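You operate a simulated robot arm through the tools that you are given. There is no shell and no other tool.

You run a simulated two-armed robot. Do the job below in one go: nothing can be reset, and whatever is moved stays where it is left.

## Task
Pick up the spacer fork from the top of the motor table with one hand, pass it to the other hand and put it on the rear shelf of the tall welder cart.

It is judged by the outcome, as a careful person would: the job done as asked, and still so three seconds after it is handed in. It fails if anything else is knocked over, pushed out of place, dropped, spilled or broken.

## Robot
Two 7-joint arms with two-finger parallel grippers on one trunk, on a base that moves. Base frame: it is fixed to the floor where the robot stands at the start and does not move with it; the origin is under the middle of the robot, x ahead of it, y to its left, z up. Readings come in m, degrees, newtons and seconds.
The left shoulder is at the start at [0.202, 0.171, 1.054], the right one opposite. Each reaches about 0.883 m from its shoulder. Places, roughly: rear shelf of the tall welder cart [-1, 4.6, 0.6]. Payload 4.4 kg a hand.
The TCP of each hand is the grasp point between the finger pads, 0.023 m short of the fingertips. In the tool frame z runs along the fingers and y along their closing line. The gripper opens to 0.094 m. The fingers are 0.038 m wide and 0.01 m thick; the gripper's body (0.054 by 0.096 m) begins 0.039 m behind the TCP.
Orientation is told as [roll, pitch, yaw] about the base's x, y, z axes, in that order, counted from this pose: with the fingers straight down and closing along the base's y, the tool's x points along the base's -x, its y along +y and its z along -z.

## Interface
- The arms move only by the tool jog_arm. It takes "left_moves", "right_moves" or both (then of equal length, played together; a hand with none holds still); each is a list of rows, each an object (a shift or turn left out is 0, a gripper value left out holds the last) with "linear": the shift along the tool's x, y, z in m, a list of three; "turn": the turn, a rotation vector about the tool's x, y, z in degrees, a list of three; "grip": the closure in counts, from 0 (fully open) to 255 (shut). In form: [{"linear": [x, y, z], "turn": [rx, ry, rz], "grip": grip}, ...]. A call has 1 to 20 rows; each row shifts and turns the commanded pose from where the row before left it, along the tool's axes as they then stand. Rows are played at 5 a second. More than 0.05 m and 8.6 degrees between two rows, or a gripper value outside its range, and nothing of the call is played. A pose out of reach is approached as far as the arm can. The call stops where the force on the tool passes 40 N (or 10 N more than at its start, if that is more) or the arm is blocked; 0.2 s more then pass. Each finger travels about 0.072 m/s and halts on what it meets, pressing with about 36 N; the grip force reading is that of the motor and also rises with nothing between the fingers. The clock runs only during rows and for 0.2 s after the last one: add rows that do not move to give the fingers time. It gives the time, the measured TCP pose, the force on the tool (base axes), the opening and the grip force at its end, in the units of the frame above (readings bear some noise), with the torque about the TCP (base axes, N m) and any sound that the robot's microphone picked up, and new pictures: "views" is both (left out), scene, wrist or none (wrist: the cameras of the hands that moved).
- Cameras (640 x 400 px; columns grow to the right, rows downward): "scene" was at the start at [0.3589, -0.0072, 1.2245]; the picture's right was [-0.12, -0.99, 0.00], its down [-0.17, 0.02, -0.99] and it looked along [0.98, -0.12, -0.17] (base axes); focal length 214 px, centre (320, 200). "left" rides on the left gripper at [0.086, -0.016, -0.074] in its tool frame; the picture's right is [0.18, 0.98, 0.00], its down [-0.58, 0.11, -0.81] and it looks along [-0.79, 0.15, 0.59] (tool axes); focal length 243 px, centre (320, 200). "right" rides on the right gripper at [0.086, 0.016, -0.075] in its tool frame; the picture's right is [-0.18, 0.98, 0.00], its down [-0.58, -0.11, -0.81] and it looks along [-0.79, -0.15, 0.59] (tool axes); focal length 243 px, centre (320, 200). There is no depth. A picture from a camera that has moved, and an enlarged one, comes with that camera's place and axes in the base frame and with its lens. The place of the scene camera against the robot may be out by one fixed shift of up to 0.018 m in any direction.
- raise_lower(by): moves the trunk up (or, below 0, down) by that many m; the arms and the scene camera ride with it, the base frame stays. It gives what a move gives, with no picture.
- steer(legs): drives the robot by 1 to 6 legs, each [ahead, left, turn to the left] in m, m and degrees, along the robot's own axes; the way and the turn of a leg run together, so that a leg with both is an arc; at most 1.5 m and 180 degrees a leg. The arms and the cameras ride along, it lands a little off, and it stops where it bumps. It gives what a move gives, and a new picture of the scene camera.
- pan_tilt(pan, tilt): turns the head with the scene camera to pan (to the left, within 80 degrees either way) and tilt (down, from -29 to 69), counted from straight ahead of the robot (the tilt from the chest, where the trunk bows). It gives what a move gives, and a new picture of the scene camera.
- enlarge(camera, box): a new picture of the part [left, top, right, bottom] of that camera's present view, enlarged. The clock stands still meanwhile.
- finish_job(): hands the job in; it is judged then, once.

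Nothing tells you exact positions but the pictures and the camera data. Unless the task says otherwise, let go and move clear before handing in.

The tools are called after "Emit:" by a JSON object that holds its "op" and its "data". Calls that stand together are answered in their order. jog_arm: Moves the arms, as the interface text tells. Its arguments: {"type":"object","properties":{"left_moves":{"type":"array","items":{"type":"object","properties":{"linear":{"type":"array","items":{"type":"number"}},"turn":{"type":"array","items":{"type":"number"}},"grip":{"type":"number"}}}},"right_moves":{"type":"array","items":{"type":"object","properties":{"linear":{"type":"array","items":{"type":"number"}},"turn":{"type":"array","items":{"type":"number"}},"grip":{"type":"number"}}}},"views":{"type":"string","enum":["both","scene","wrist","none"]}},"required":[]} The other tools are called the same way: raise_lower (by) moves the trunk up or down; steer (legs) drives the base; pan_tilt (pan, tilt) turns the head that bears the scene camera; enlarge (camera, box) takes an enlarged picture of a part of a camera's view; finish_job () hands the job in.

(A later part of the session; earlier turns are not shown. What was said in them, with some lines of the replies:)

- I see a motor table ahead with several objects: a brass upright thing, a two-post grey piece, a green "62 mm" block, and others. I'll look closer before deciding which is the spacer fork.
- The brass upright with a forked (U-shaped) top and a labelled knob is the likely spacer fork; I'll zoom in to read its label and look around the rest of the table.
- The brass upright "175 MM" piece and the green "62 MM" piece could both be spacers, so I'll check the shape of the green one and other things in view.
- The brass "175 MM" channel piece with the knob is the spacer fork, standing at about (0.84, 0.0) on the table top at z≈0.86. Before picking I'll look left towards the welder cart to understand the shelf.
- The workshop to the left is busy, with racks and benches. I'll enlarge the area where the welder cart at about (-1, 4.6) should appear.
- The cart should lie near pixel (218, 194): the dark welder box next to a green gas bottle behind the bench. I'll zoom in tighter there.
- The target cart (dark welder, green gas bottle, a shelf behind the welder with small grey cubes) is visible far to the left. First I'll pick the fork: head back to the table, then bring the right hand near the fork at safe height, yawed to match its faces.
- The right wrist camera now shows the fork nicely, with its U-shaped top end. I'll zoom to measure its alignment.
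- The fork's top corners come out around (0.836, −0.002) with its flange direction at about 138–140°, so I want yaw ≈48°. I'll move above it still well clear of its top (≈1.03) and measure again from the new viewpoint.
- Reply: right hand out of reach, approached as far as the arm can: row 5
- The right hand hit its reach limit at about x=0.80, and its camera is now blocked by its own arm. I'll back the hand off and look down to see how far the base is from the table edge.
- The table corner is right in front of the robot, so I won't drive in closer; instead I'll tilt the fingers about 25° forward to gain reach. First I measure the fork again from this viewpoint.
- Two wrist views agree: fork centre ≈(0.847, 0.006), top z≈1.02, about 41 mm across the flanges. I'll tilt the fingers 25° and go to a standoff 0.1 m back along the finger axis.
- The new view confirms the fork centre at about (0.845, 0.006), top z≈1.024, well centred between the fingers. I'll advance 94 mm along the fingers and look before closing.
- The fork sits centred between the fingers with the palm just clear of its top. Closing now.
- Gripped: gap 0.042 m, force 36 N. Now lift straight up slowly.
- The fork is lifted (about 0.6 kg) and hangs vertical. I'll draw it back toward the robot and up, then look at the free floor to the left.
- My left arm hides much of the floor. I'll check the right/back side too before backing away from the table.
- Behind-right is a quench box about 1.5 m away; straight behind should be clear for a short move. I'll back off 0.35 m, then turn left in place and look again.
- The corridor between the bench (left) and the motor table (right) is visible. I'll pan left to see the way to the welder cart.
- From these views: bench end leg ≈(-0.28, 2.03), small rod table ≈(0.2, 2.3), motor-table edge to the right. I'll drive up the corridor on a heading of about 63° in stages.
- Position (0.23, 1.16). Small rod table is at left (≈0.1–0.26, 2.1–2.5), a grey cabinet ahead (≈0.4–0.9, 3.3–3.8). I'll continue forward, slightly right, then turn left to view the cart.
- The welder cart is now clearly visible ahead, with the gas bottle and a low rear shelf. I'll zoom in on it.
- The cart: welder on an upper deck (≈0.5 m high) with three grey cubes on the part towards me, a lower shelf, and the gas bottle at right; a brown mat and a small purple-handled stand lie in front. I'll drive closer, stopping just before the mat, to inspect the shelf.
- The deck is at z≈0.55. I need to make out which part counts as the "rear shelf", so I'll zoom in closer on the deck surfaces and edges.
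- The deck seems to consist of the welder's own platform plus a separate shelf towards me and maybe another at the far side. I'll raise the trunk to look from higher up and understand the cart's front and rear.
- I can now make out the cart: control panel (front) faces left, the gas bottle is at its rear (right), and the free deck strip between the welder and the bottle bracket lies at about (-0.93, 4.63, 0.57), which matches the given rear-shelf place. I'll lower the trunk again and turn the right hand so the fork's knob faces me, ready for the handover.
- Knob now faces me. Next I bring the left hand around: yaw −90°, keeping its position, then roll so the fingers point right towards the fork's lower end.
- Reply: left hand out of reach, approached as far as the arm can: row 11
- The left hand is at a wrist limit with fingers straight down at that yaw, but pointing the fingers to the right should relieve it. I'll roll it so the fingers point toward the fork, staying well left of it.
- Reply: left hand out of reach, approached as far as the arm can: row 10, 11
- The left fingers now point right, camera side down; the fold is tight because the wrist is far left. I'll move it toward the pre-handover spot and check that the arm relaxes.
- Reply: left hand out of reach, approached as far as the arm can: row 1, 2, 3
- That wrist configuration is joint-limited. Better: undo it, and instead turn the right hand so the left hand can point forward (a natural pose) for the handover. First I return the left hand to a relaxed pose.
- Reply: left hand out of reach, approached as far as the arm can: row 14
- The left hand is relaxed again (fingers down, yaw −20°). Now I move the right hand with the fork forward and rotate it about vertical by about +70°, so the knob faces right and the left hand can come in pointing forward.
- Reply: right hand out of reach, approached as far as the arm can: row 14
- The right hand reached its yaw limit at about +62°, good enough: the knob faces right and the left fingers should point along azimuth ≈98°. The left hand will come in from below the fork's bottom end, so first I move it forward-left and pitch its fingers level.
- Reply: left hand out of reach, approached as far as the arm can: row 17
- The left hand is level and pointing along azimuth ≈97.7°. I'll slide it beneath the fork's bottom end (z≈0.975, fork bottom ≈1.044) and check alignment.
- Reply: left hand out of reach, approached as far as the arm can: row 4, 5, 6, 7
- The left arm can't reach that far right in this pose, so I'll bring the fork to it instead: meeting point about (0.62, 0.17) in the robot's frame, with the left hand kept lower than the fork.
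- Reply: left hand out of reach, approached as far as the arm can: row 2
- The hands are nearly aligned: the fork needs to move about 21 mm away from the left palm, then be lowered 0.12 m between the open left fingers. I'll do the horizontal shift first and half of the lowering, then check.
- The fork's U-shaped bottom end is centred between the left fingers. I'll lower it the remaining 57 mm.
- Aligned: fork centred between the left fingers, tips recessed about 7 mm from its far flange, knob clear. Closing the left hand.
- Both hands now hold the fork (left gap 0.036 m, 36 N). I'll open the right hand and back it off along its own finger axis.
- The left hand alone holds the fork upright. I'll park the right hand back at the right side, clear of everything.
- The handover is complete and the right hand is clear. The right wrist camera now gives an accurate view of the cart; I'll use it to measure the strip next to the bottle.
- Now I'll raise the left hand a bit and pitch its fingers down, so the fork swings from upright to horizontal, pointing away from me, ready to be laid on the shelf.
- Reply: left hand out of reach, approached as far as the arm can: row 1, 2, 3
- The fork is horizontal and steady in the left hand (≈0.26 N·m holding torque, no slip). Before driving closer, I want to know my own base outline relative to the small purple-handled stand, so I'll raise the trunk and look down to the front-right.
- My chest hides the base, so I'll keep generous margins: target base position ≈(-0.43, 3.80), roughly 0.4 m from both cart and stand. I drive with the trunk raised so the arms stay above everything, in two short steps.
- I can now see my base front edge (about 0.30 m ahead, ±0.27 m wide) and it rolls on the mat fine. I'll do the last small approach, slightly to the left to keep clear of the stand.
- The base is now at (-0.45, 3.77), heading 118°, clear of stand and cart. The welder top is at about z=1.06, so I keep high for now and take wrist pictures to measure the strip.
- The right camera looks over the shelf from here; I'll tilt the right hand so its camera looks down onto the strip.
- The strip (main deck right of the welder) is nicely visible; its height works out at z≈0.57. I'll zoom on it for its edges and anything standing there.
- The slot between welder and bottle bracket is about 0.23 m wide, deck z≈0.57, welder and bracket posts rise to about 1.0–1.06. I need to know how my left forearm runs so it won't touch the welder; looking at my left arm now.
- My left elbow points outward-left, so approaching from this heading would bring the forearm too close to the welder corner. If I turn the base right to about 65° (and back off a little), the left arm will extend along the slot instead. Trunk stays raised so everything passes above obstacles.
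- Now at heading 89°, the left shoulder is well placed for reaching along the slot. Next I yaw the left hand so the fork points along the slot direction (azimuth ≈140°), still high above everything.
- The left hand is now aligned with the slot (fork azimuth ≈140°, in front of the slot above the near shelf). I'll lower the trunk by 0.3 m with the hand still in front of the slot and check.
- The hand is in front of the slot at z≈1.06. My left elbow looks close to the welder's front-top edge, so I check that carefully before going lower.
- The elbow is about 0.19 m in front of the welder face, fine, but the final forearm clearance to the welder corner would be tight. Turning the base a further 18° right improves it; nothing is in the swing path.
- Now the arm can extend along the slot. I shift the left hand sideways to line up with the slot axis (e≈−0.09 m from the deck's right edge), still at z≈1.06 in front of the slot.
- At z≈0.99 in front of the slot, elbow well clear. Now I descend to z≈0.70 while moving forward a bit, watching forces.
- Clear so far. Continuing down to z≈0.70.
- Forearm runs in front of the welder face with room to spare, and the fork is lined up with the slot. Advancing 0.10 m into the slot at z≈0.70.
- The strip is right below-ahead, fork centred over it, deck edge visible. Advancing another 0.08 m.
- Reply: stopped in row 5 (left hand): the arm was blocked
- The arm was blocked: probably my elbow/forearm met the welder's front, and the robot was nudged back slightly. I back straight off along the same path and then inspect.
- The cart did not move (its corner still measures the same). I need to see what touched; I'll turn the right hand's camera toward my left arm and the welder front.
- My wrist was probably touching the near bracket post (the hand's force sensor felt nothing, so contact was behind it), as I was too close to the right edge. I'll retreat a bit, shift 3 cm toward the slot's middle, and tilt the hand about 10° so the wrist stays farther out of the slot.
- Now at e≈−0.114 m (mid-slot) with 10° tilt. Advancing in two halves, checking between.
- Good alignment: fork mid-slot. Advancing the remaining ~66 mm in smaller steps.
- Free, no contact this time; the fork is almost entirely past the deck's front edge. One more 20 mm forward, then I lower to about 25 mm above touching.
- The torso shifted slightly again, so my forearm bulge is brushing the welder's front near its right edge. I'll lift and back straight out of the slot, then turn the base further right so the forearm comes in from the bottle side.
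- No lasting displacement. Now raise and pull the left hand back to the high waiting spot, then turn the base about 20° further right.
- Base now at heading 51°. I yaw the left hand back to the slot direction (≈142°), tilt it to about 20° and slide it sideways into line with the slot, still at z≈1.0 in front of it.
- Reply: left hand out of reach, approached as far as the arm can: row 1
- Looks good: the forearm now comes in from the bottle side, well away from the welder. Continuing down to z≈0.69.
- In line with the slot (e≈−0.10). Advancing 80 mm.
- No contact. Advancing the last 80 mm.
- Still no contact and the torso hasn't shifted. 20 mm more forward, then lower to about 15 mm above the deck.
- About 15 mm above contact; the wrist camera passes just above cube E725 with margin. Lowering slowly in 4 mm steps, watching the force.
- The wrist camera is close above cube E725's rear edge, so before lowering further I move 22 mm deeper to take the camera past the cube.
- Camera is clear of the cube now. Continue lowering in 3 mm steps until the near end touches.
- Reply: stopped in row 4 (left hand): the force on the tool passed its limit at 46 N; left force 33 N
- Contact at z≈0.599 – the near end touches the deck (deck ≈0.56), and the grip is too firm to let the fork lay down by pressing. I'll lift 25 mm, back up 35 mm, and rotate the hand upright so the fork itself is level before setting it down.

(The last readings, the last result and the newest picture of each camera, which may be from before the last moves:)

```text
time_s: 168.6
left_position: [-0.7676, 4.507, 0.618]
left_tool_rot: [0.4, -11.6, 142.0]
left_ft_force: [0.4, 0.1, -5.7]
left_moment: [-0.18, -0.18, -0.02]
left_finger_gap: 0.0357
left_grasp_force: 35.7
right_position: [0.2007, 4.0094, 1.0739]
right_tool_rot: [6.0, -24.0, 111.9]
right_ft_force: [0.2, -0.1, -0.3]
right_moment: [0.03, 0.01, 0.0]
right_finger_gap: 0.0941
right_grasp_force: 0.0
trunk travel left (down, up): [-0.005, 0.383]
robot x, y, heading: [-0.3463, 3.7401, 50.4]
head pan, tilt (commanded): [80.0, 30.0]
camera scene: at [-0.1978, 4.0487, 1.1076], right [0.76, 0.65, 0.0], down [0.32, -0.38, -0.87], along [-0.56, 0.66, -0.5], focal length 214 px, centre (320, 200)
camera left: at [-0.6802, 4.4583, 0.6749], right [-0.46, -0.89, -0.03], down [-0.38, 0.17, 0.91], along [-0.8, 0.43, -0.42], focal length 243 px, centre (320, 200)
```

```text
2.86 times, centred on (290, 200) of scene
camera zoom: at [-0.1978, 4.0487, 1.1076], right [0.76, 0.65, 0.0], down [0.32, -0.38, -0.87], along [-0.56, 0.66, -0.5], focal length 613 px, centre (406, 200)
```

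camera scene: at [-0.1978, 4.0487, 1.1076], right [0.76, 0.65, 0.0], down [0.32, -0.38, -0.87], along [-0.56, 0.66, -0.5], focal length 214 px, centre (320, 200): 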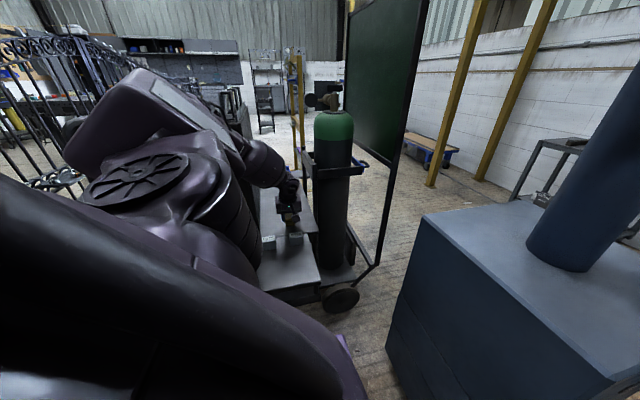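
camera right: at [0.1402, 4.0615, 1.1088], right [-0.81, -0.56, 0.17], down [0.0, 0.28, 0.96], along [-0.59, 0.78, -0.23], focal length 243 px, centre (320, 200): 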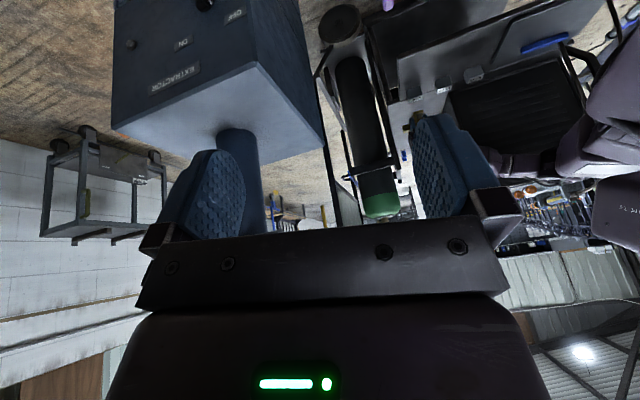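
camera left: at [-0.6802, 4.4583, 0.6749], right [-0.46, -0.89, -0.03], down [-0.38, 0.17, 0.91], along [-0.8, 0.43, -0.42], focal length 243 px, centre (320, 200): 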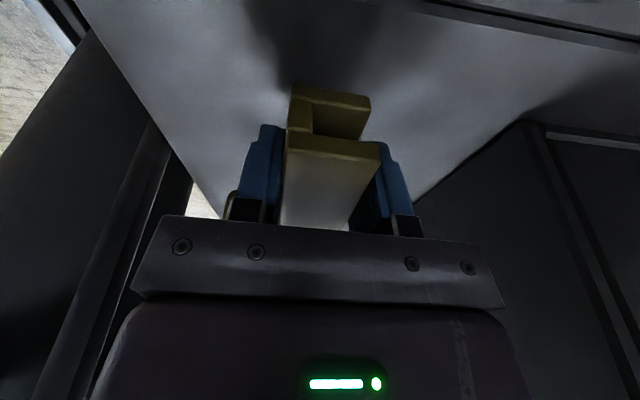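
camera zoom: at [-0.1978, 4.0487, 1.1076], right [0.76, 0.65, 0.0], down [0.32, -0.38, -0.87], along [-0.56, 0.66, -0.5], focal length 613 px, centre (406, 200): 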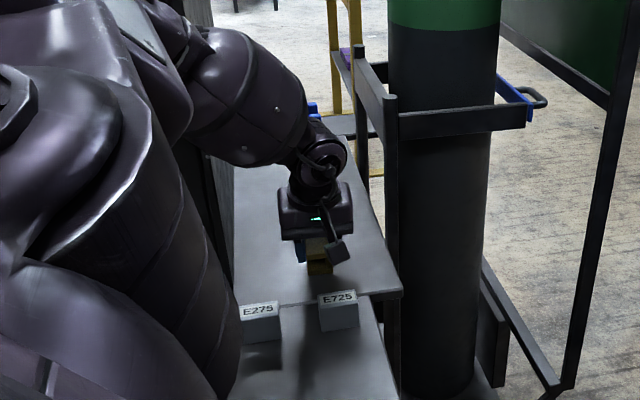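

Good, no contact. Rotating the remaining ~8.5° upright.

Emit:
{"op": "jog_arm", "data": {"left_moves": [{"turn": [0, 3, 0]}, {"turn": [0, 3, 0]}, {"turn": [0, 3, 0]}, {}], "views": "both"}}

Emit:
{"op": "enlarge", "data": {"camera": "scene", "box": [220, 130, 360, 270]}}

```text
time_s: 169.6
left_position: [-0.7687, 4.5085, 0.6188]
left_tool_rot: [0.4, -2.6, 141.9]
left_ft_force: [-1.0, 0.6, -5.6]
left_moment: [-0.18, -0.21, 0.03]
left_finger_gap: 0.0357
left_grasp_force: 35.2
right_position: [0.1995, 4.0086, 1.073]
right_tool_rot: [5.9, -24.0, 111.8]
right_ft_force: [0.4, -0.6, -0.6]
right_moment: [-0.03, 0.01, 0.02]
right_finger_gap: 0.094
right_grasp_force: 0.1
trunk travel left (down, up): [-0.005, 0.383]
robot x, y, heading: [-0.345, 3.7432, 50.5]
head pan, tilt (commanded): [80.0, 30.0]
camera scene: at [-0.1978, 4.0487, 1.1076], right [0.76, 0.65, 0.0], down [0.32, -0.38, -0.87], along [-0.56, 0.66, -0.5], focal length 214 px, centre (320, 200)
camera left: at [-0.6882, 4.4642, 0.6896], right [-0.46, -0.89, 0.0], down [-0.49, 0.25, 0.83], along [-0.74, 0.38, -0.55], focal length 243 px, centre (320, 200)
```

scene: 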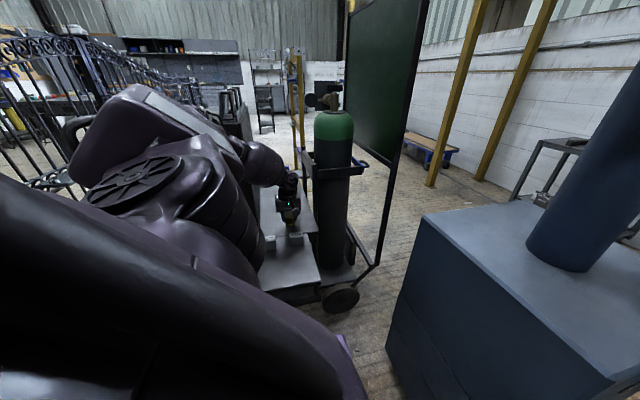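
left: 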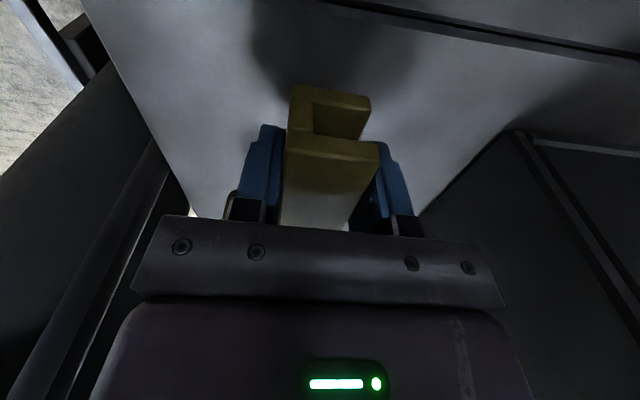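

```text
2.86 times, centred on (290, 200) of scene
camera zoom: at [-0.1978, 4.0487, 1.1076], right [0.76, 0.65, 0.0], down [0.32, -0.38, -0.87], along [-0.56, 0.66, -0.5], focal length 613 px, centre (406, 200)
```

zoom: 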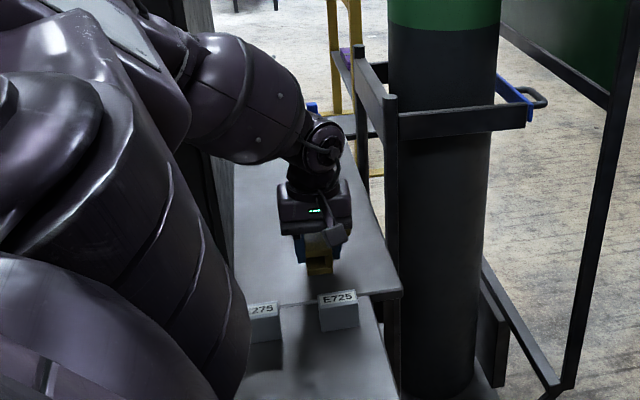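

The fork is level now. Lowering: 18 mm, then small steps to contact.

Emit:
{"op": "jog_arm", "data": {"left_moves": [{"linear": [0.0004, 0, 0.009]}, {"linear": [0.0004, 0, 0.009]}, {"linear": [0.0001, 0, 0.0025]}, {"linear": [0.0001, 0, 0.0025]}, {}], "views": "both"}}

```text
time_s: 170.8
left_position: [-0.7691, 4.5065, 0.596]
left_tool_rot: [0.5, -2.7, 142.1]
left_ft_force: [-0.5, -0.7, -5.8]
left_moment: [-0.15, -0.19, 0.03]
left_finger_gap: 0.0361
left_grasp_force: 36.4
right_position: [0.1989, 4.0094, 1.0737]
right_tool_rot: [5.9, -23.9, 112.0]
right_ft_force: [-0.4, -0.5, 0.5]
right_moment: [0.0, 0.03, 0.01]
right_finger_gap: 0.0942
right_grasp_force: 0.1
trunk travel left (down, up): [-0.005, 0.383]
robot x, y, heading: [-0.3441, 3.7381, 50.5]
head pan, tilt (commanded): [80.0, 30.0]
camera scene: at [-0.1978, 4.0488, 1.1076], right [0.76, 0.65, 0.0], down [0.32, -0.38, -0.87], along [-0.56, 0.66, -0.5], focal length 214 px, centre (320, 200)
camera left: at [-0.6883, 4.4647, 0.6663], right [-0.46, -0.89, 0.0], down [-0.49, 0.25, 0.83], along [-0.74, 0.38, -0.55], focal length 243 px, centre (320, 200)
```

scene: 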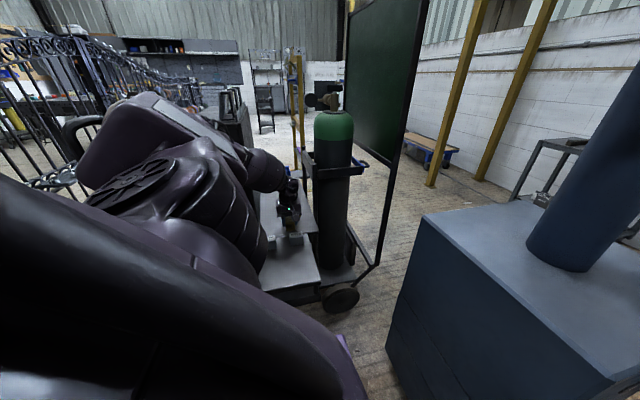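
left: 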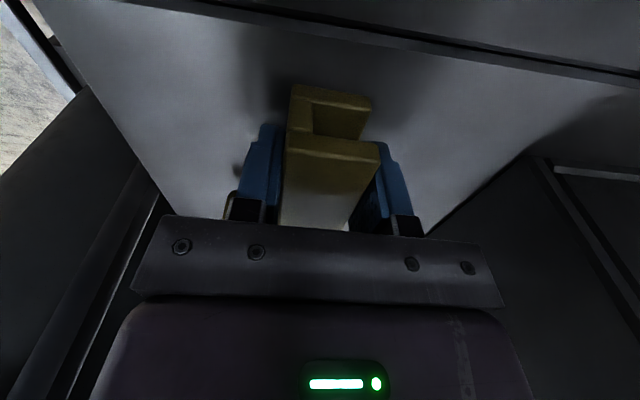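

Emit:
{"op": "jog_arm", "data": {"left_moves": [{"linear": [0, 0, 0.0015]}, {"linear": [0, 0, 0.0015]}, {"linear": [0, 0, 0.001]}, {}], "views": "wrist"}}

```text
time_s: 171.8
left_position: [-0.768, 4.5072, 0.5925]
left_tool_rot: [0.4, -2.7, 142.0]
left_ft_force: [-0.2, -1.3, -5.8]
left_moment: [-0.17, -0.2, 0.0]
left_finger_gap: 0.036
left_grasp_force: 36.1
right_position: [0.1994, 4.0094, 1.0739]
right_tool_rot: [5.9, -24.0, 111.9]
right_ft_force: [-0.3, 0.0, 0.4]
right_moment: [0.01, 0.02, -0.04]
right_finger_gap: 0.0937
right_grasp_force: 0.1
trunk travel left (down, up): [-0.005, 0.383]
robot x, y, heading: [-0.3449, 3.7411, 50.0]
head pan, tilt (commanded): [80.0, 30.0]
camera left: at [-0.689, 4.464, 0.6625], right [-0.46, -0.89, 0.0], down [-0.49, 0.25, 0.83], along [-0.74, 0.38, -0.55], focal length 243 px, centre (320, 200)
```

left: 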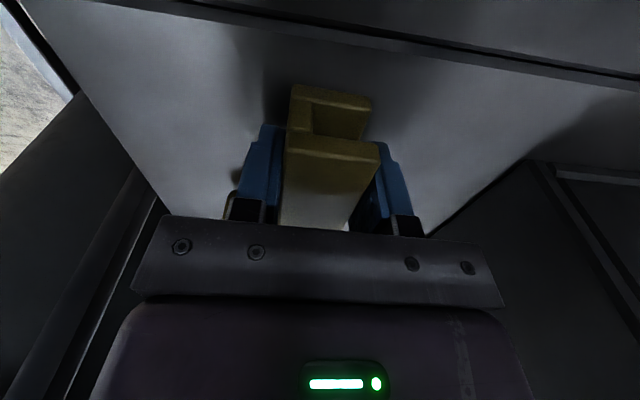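

Emit:
{"op": "jog_arm", "data": {"left_moves": [{"linear": [0, 0, 0.0015]}, {"linear": [0, 0, 0.0015]}, {"linear": [0, 0, 0.001]}, {}], "views": "wrist"}}

```text
time_s: 172.8
left_position: [-0.7697, 4.5062, 0.5909]
left_tool_rot: [0.3, -2.7, 142.0]
left_ft_force: [-5.4, -1.7, 27.5]
left_moment: [-0.32, -1.16, -0.08]
left_finger_gap: 0.0359
left_grasp_force: 36.1
right_position: [0.2003, 4.0069, 1.0739]
right_tool_rot: [5.9, -24.1, 111.9]
right_ft_force: [0.5, 0.3, -0.4]
right_moment: [-0.01, -0.01, -0.04]
right_finger_gap: 0.094
right_grasp_force: 0.1
trunk travel left (down, up): [-0.005, 0.383]
robot x, y, heading: [-0.3485, 3.7397, 50.5]
head pan, tilt (commanded): [80.0, 30.0]
camera left: at [-0.6889, 4.4636, 0.6615], right [-0.46, -0.89, -0.01], down [-0.49, 0.25, 0.84], along [-0.74, 0.39, -0.55], focal length 243 px, centre (320, 200)
```

left: 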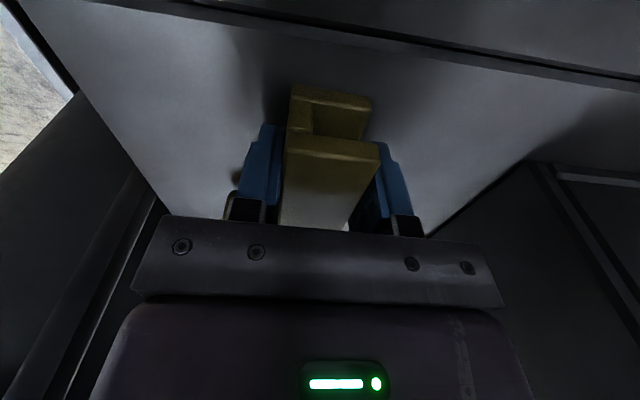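

Touching at the near end (≈33 N). I level the hand the last 2.5° so the fork lies flat, then check the contact force.

Emit:
{"op": "jog_arm", "data": {"left_moves": [{"turn": [0, 1.3, 0], "linear": [0, 0, -0.0005]}, {"turn": [0, 1.3, 0], "linear": [0, 0, -0.0005]}, {}, {}], "views": "both"}}

Emit:
{"op": "enlarge", "data": {"camera": "scene", "box": [240, 160, 340, 260]}}

```text
time_s: 173.8
left_position: [-0.7699, 4.5064, 0.5895]
left_tool_rot: [0.2, -0.2, 142.0]
left_ft_force: [-5.7, 3.3, 13.6]
left_moment: [1.0, 0.84, 0.28]
left_finger_gap: 0.0359
left_grasp_force: 36.1
right_position: [0.2001, 4.0089, 1.074]
right_tool_rot: [5.9, -24.2, 111.9]
right_ft_force: [0.1, 0.1, 0.2]
right_moment: [0.01, 0.01, 0.0]
right_finger_gap: 0.0938
right_grasp_force: 0.1
trunk travel left (down, up): [-0.005, 0.383]
robot x, y, heading: [-0.3487, 3.7386, 50.3]
head pan, tilt (commanded): [80.0, 30.0]
camera scene: at [-0.1972, 4.0474, 1.108], right [0.76, 0.65, 0.0], down [0.32, -0.38, -0.87], along [-0.56, 0.66, -0.5], focal length 214 px, centre (320, 200)
camera left: at [-0.6909, 4.4657, 0.665], right [-0.46, -0.89, 0.01], down [-0.52, 0.27, 0.81], along [-0.72, 0.37, -0.59], focal length 243 px, centre (320, 200)
```

scene: 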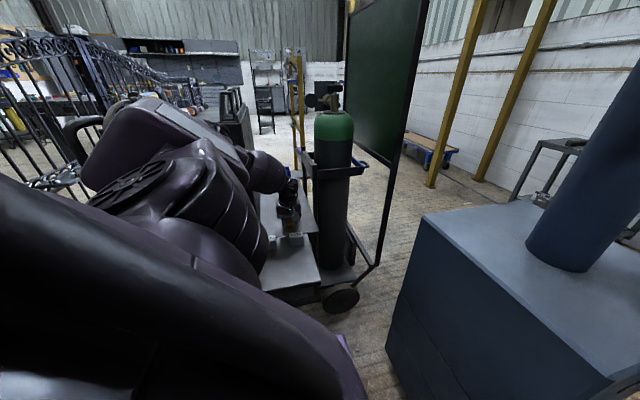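
left: 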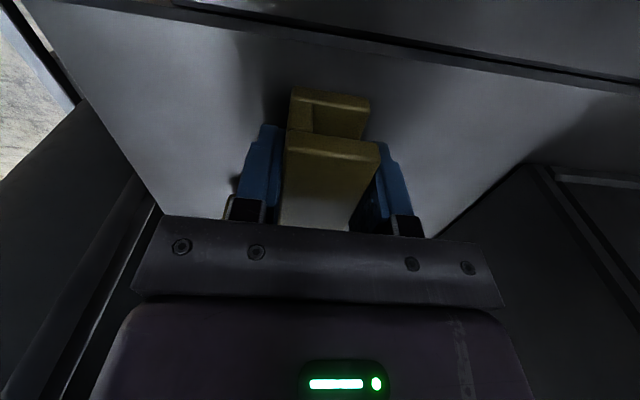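

```text
4.00 times, centred on (290, 210) of scene
camera zoom: at [-0.1972, 4.0474, 1.108], right [0.76, 0.65, 0.0], down [0.32, -0.38, -0.87], along [-0.56, 0.66, -0.5], focal length 858 px, centre (440, 160)
```

zoom: 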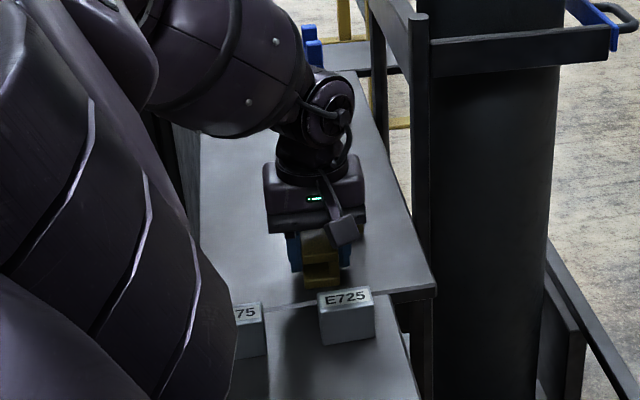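

The fork now lies flat on the deck (contact shifted to the far end, light force). Releasing gradually.

Emit:
{"op": "jog_arm", "data": {"left_moves": [{"turn": [0, -0.7, 0]}, {"grip": 150}, {"grip": 140}, {"grip": 125}, {"grip": 100}, {"grip": 80}, {"grip": 60}, {}, {}], "views": "both"}}

Emit:
{"op": "enlarge", "data": {"camera": "scene", "box": [240, 160, 340, 260]}}

Emit:
{"op": "enlarge", "data": {"camera": "left", "box": [200, 40, 460, 240]}}

```text
time_s: 175.8
left_position: [-0.7693, 4.5064, 0.5905]
left_tool_rot: [0.4, -0.7, 142.0]
left_ft_force: [-0.4, -0.8, 0.4]
left_moment: [-0.03, 0.0, 0.05]
left_finger_gap: 0.0721
left_grasp_force: 0.1
right_position: [0.1998, 4.0083, 1.0725]
right_tool_rot: [5.9, -24.0, 111.9]
right_ft_force: [0.9, 1.3, -0.5]
right_moment: [-0.01, -0.01, -0.02]
right_finger_gap: 0.0939
right_grasp_force: 0.1
trunk travel left (down, up): [-0.005, 0.383]
robot x, y, heading: [-0.344, 3.741, 50.3]
head pan, tilt (commanded): [80.0, 30.0]
camera scene: at [-0.1976, 4.0483, 1.1077], right [0.76, 0.65, 0.0], down [0.32, -0.38, -0.87], along [-0.56, 0.66, -0.5], focal length 214 px, centre (320, 200)
camera left: at [-0.6903, 4.4652, 0.6634], right [-0.46, -0.89, 0.0], down [-0.51, 0.27, 0.81], along [-0.72, 0.37, -0.58], focal length 243 px, centre (320, 200)
```

scene: 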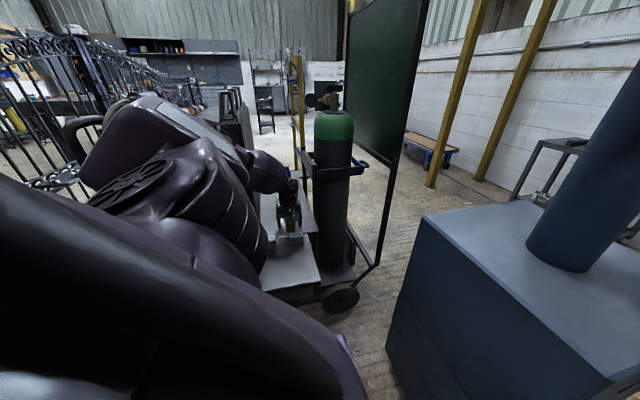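
left: 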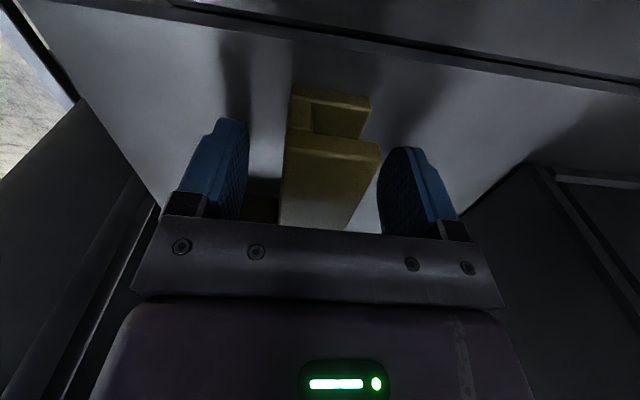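

```text
4.00 times, centred on (290, 210) of scene
camera zoom: at [-0.1976, 4.0483, 1.1077], right [0.76, 0.65, 0.0], down [0.32, -0.38, -0.87], along [-0.56, 0.66, -0.5], focal length 858 px, centre (440, 160)
```

zoom: 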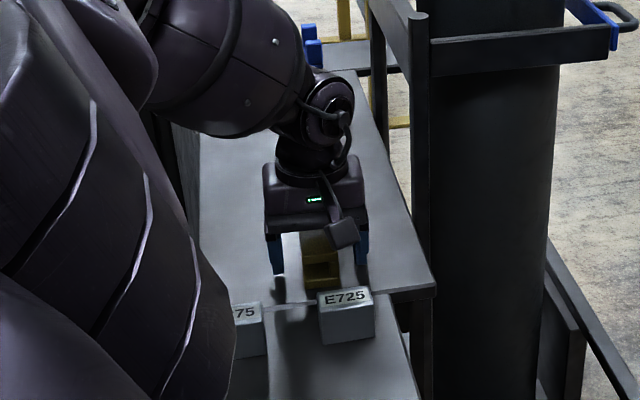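

```text
2.00 times, centred on (330, 140) of left
camera zoom: at [-0.6903, 4.4652, 0.6634], right [-0.46, -0.89, 0.0], down [-0.51, 0.27, 0.81], along [-0.72, 0.37, -0.58], focal length 485 px, centre (300, 320)
```

zoom: 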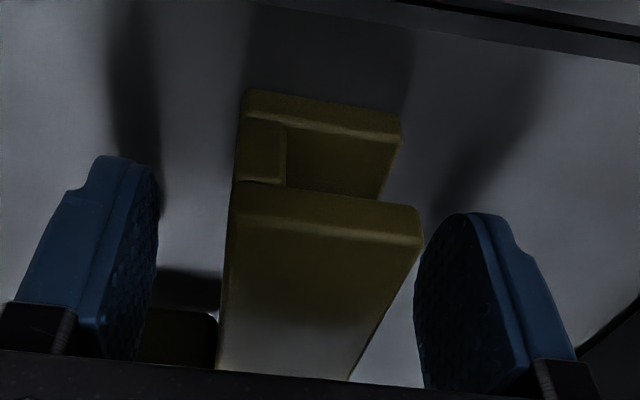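

Released: the fork lies flat on the rear deck, force zero. Now I lift the hand straight up off it.

Emit:
{"op": "jog_arm", "data": {"left_moves": [{"linear": [0, 0, -0.008]}, {"linear": [0, 0, -0.015]}, {"linear": [0, 0, -0.02]}, {"linear": [0, 0, -0.02]}, {"linear": [0, 0, -0.02]}, {"linear": [0, 0, -0.02]}, {}], "views": "both"}}

Emit:
{"op": "enlarge", "data": {"camera": "left", "box": [200, 20, 460, 240]}}

```text
time_s: 177.4
left_position: [-0.7678, 4.5053, 0.6931]
left_tool_rot: [0.4, -0.8, 142.0]
left_ft_force: [0.8, 0.4, 0.7]
left_moment: [-0.03, 0.0, -0.04]
left_finger_gap: 0.0718
left_grasp_force: 0.1
right_position: [0.2, 4.0088, 1.0731]
right_tool_rot: [5.9, -23.9, 111.9]
right_ft_force: [0.2, -1.4, 0.3]
right_moment: [0.02, 0.01, 0.01]
right_finger_gap: 0.094
right_grasp_force: 0.1
trunk travel left (down, up): [-0.005, 0.383]
robot x, y, heading: [-0.349, 3.7399, 50.5]
head pan, tilt (commanded): [80.0, 30.0]
camera scene: at [-0.1976, 4.0484, 1.1077], right [0.76, 0.65, 0.0], down [0.32, -0.38, -0.87], along [-0.56, 0.66, -0.5], focal length 214 px, centre (320, 200)
camera left: at [-0.6888, 4.4645, 0.7663], right [-0.46, -0.89, 0.0], down [-0.51, 0.27, 0.81], along [-0.72, 0.37, -0.58], focal length 243 px, centre (320, 200)
```

scene: 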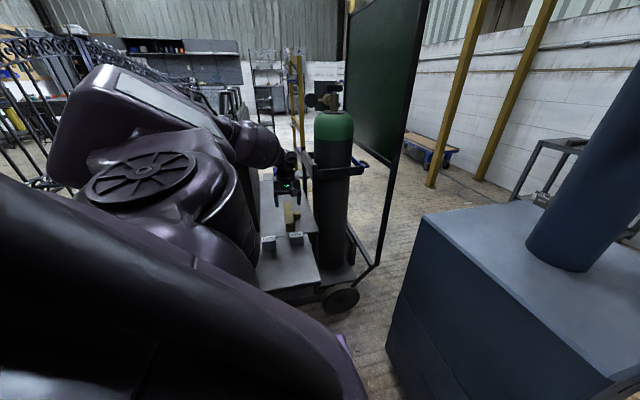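
left: 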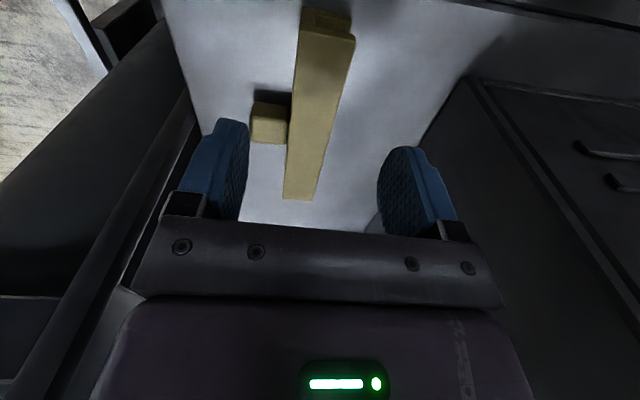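

```text
1.82 times, centred on (330, 130) of left
camera zoom: at [-0.6888, 4.4645, 0.7663], right [-0.46, -0.89, 0.0], down [-0.51, 0.27, 0.81], along [-0.72, 0.37, -0.58], focal length 441 px, centre (302, 327)
```

zoom: 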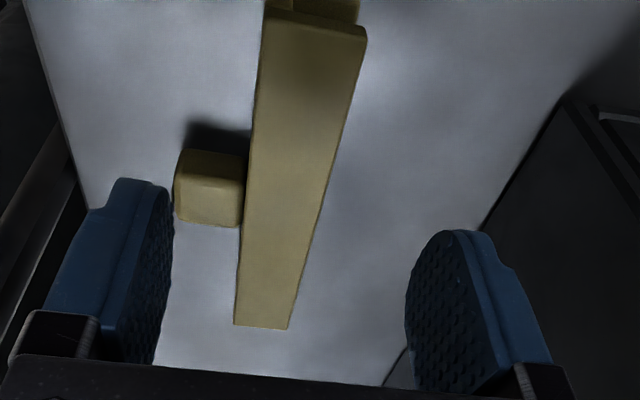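

The fork lies flat on the rear deck between welder and bottle, untouched by the fingers. Backing the hand out of the slot and up.

Emit:
{"op": "jog_arm", "data": {"left_moves": [{"linear": [0.025, 0, -0.005]}, {"linear": [0.03, 0, -0.005]}, {"linear": [0.035, 0, -0.005]}, {"linear": [0.035, 0, -0.01]}, {"linear": [0.035, 0, -0.015]}, {"linear": [0.025, 0, -0.03]}, {"linear": [0.015, 0, -0.04]}, {"linear": [0.01, 0, -0.04]}, {"linear": [0.01, 0, -0.04]}, {"linear": [0.01, 0, -0.04]}, {"linear": [0.01, 0, -0.04]}, {"linear": [0.01, 0, -0.04]}, {}], "views": "both"}}

```text
time_s: 180.2
left_position: [-0.5659, 4.352, 0.9985]
left_tool_rot: [0.3, -0.8, 142.0]
left_ft_force: [-0.5, 0.8, -0.5]
left_moment: [0.03, 0.02, 0.02]
left_finger_gap: 0.072
left_grasp_force: 0.0
right_position: [0.1994, 4.0084, 1.0735]
right_tool_rot: [5.9, -23.9, 111.9]
right_ft_force: [0.0, -0.3, 0.0]
right_moment: [-0.04, 0.03, 0.01]
right_finger_gap: 0.094
right_grasp_force: 0.1
trunk travel left (down, up): [-0.005, 0.383]
robot x, y, heading: [-0.3454, 3.7406, 50.4]
head pan, tilt (commanded): [80.0, 30.0]
camera scene: at [-0.1976, 4.0484, 1.1077], right [0.76, 0.65, 0.0], down [0.32, -0.38, -0.87], along [-0.56, 0.66, -0.5], focal length 214 px, centre (320, 200)
camera left: at [-0.4873, 4.3111, 1.0726], right [-0.46, -0.89, 0.0], down [-0.51, 0.27, 0.81], along [-0.72, 0.37, -0.58], focal length 243 px, centre (320, 200)
```

scene: 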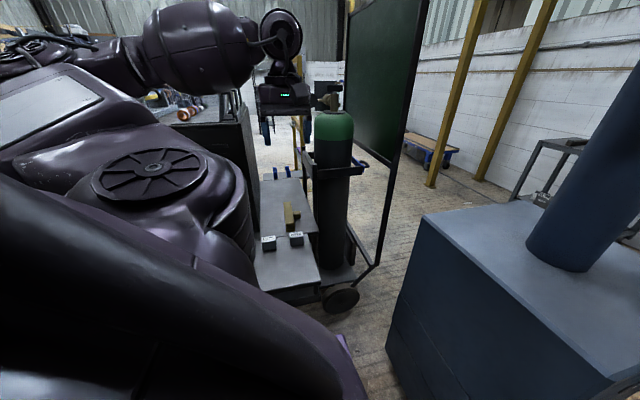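
left: 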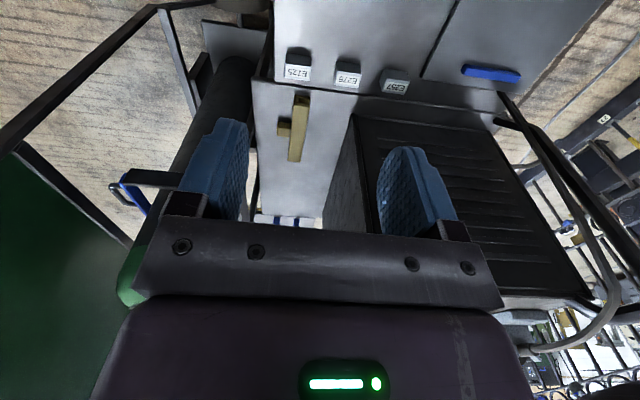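

The fork rests on the rear deck, cubes and other items are as they were. I take a last close look before handing in.

Emit:
{"op": "enlarge", "data": {"camera": "left", "box": [230, 20, 430, 220]}}

Emit:
{"op": "enlarge", "data": {"camera": "scene", "box": [230, 80, 400, 340]}}

```text
2.00 times, centred on (330, 120) of left
camera zoom: at [-0.4873, 4.3111, 1.0726], right [-0.46, -0.89, 0.0], down [-0.51, 0.27, 0.81], along [-0.72, 0.37, -0.58], focal length 485 px, centre (300, 360)
```

zoom: 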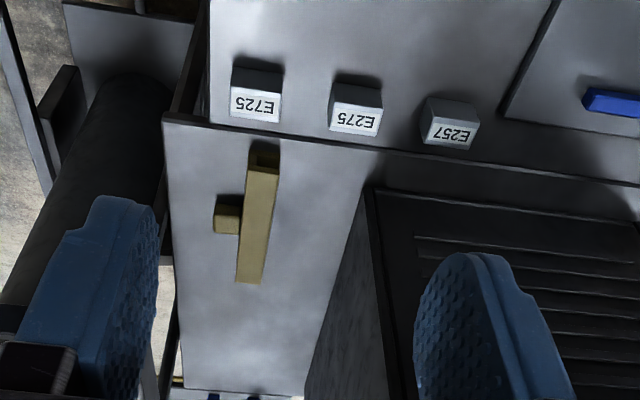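

```text
1.54 times, centred on (315, 210) of scene
camera zoom: at [-0.1976, 4.0484, 1.1077], right [0.76, 0.65, 0.0], down [0.32, -0.38, -0.87], along [-0.56, 0.66, -0.5], focal length 330 px, centre (328, 185)
```

zoom: 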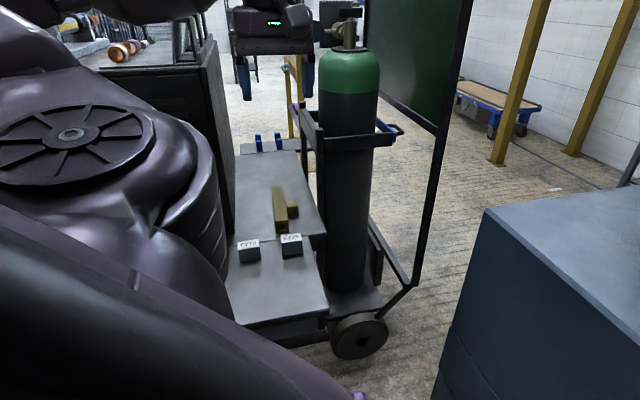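

The spacer fork lies flat and stable on the rear deck between the welder and the gas bottle. Both hands are open and clear, and nothing else looks out of place, so I'm handing in.

Emit:
{"op": "finish_job", "data": {}}

```text
The job is handed in.
```

I picked the spacer fork (the brass "175 MM" piece) off the motor table with the right hand and passed it to the left. The left hand laid it flat on the rear shelf of the tall welder cart. The job is handed in. Both hands were open and clear, and the fork was lying still, about 2 cm inside the shelf's front edge.

- **Which surface:** I took "rear shelf" to mean the strip of deck behind the welder, beside the gas bottle. It matches the position you gave and is at the end away from the control panel. There is also a shelf on the side of the cart, holding the E257, E275 and E725 cubes, and I did not use that one.
- **Contact on the way in:** On my first two tries my left arm touched part of the cart, probably the bottle bracket and then the front of the welder. The first touch pushed my base back about 1 cm. After that touch I re-measured the cart's corner and it was where it had been. After the second, it looked unchanged in the pictures. I approached from another angle and placed the fork without touching the cart.
- **Mat:** I had to drive over the brown floor mat in front of the cart. It looked undisturbed.
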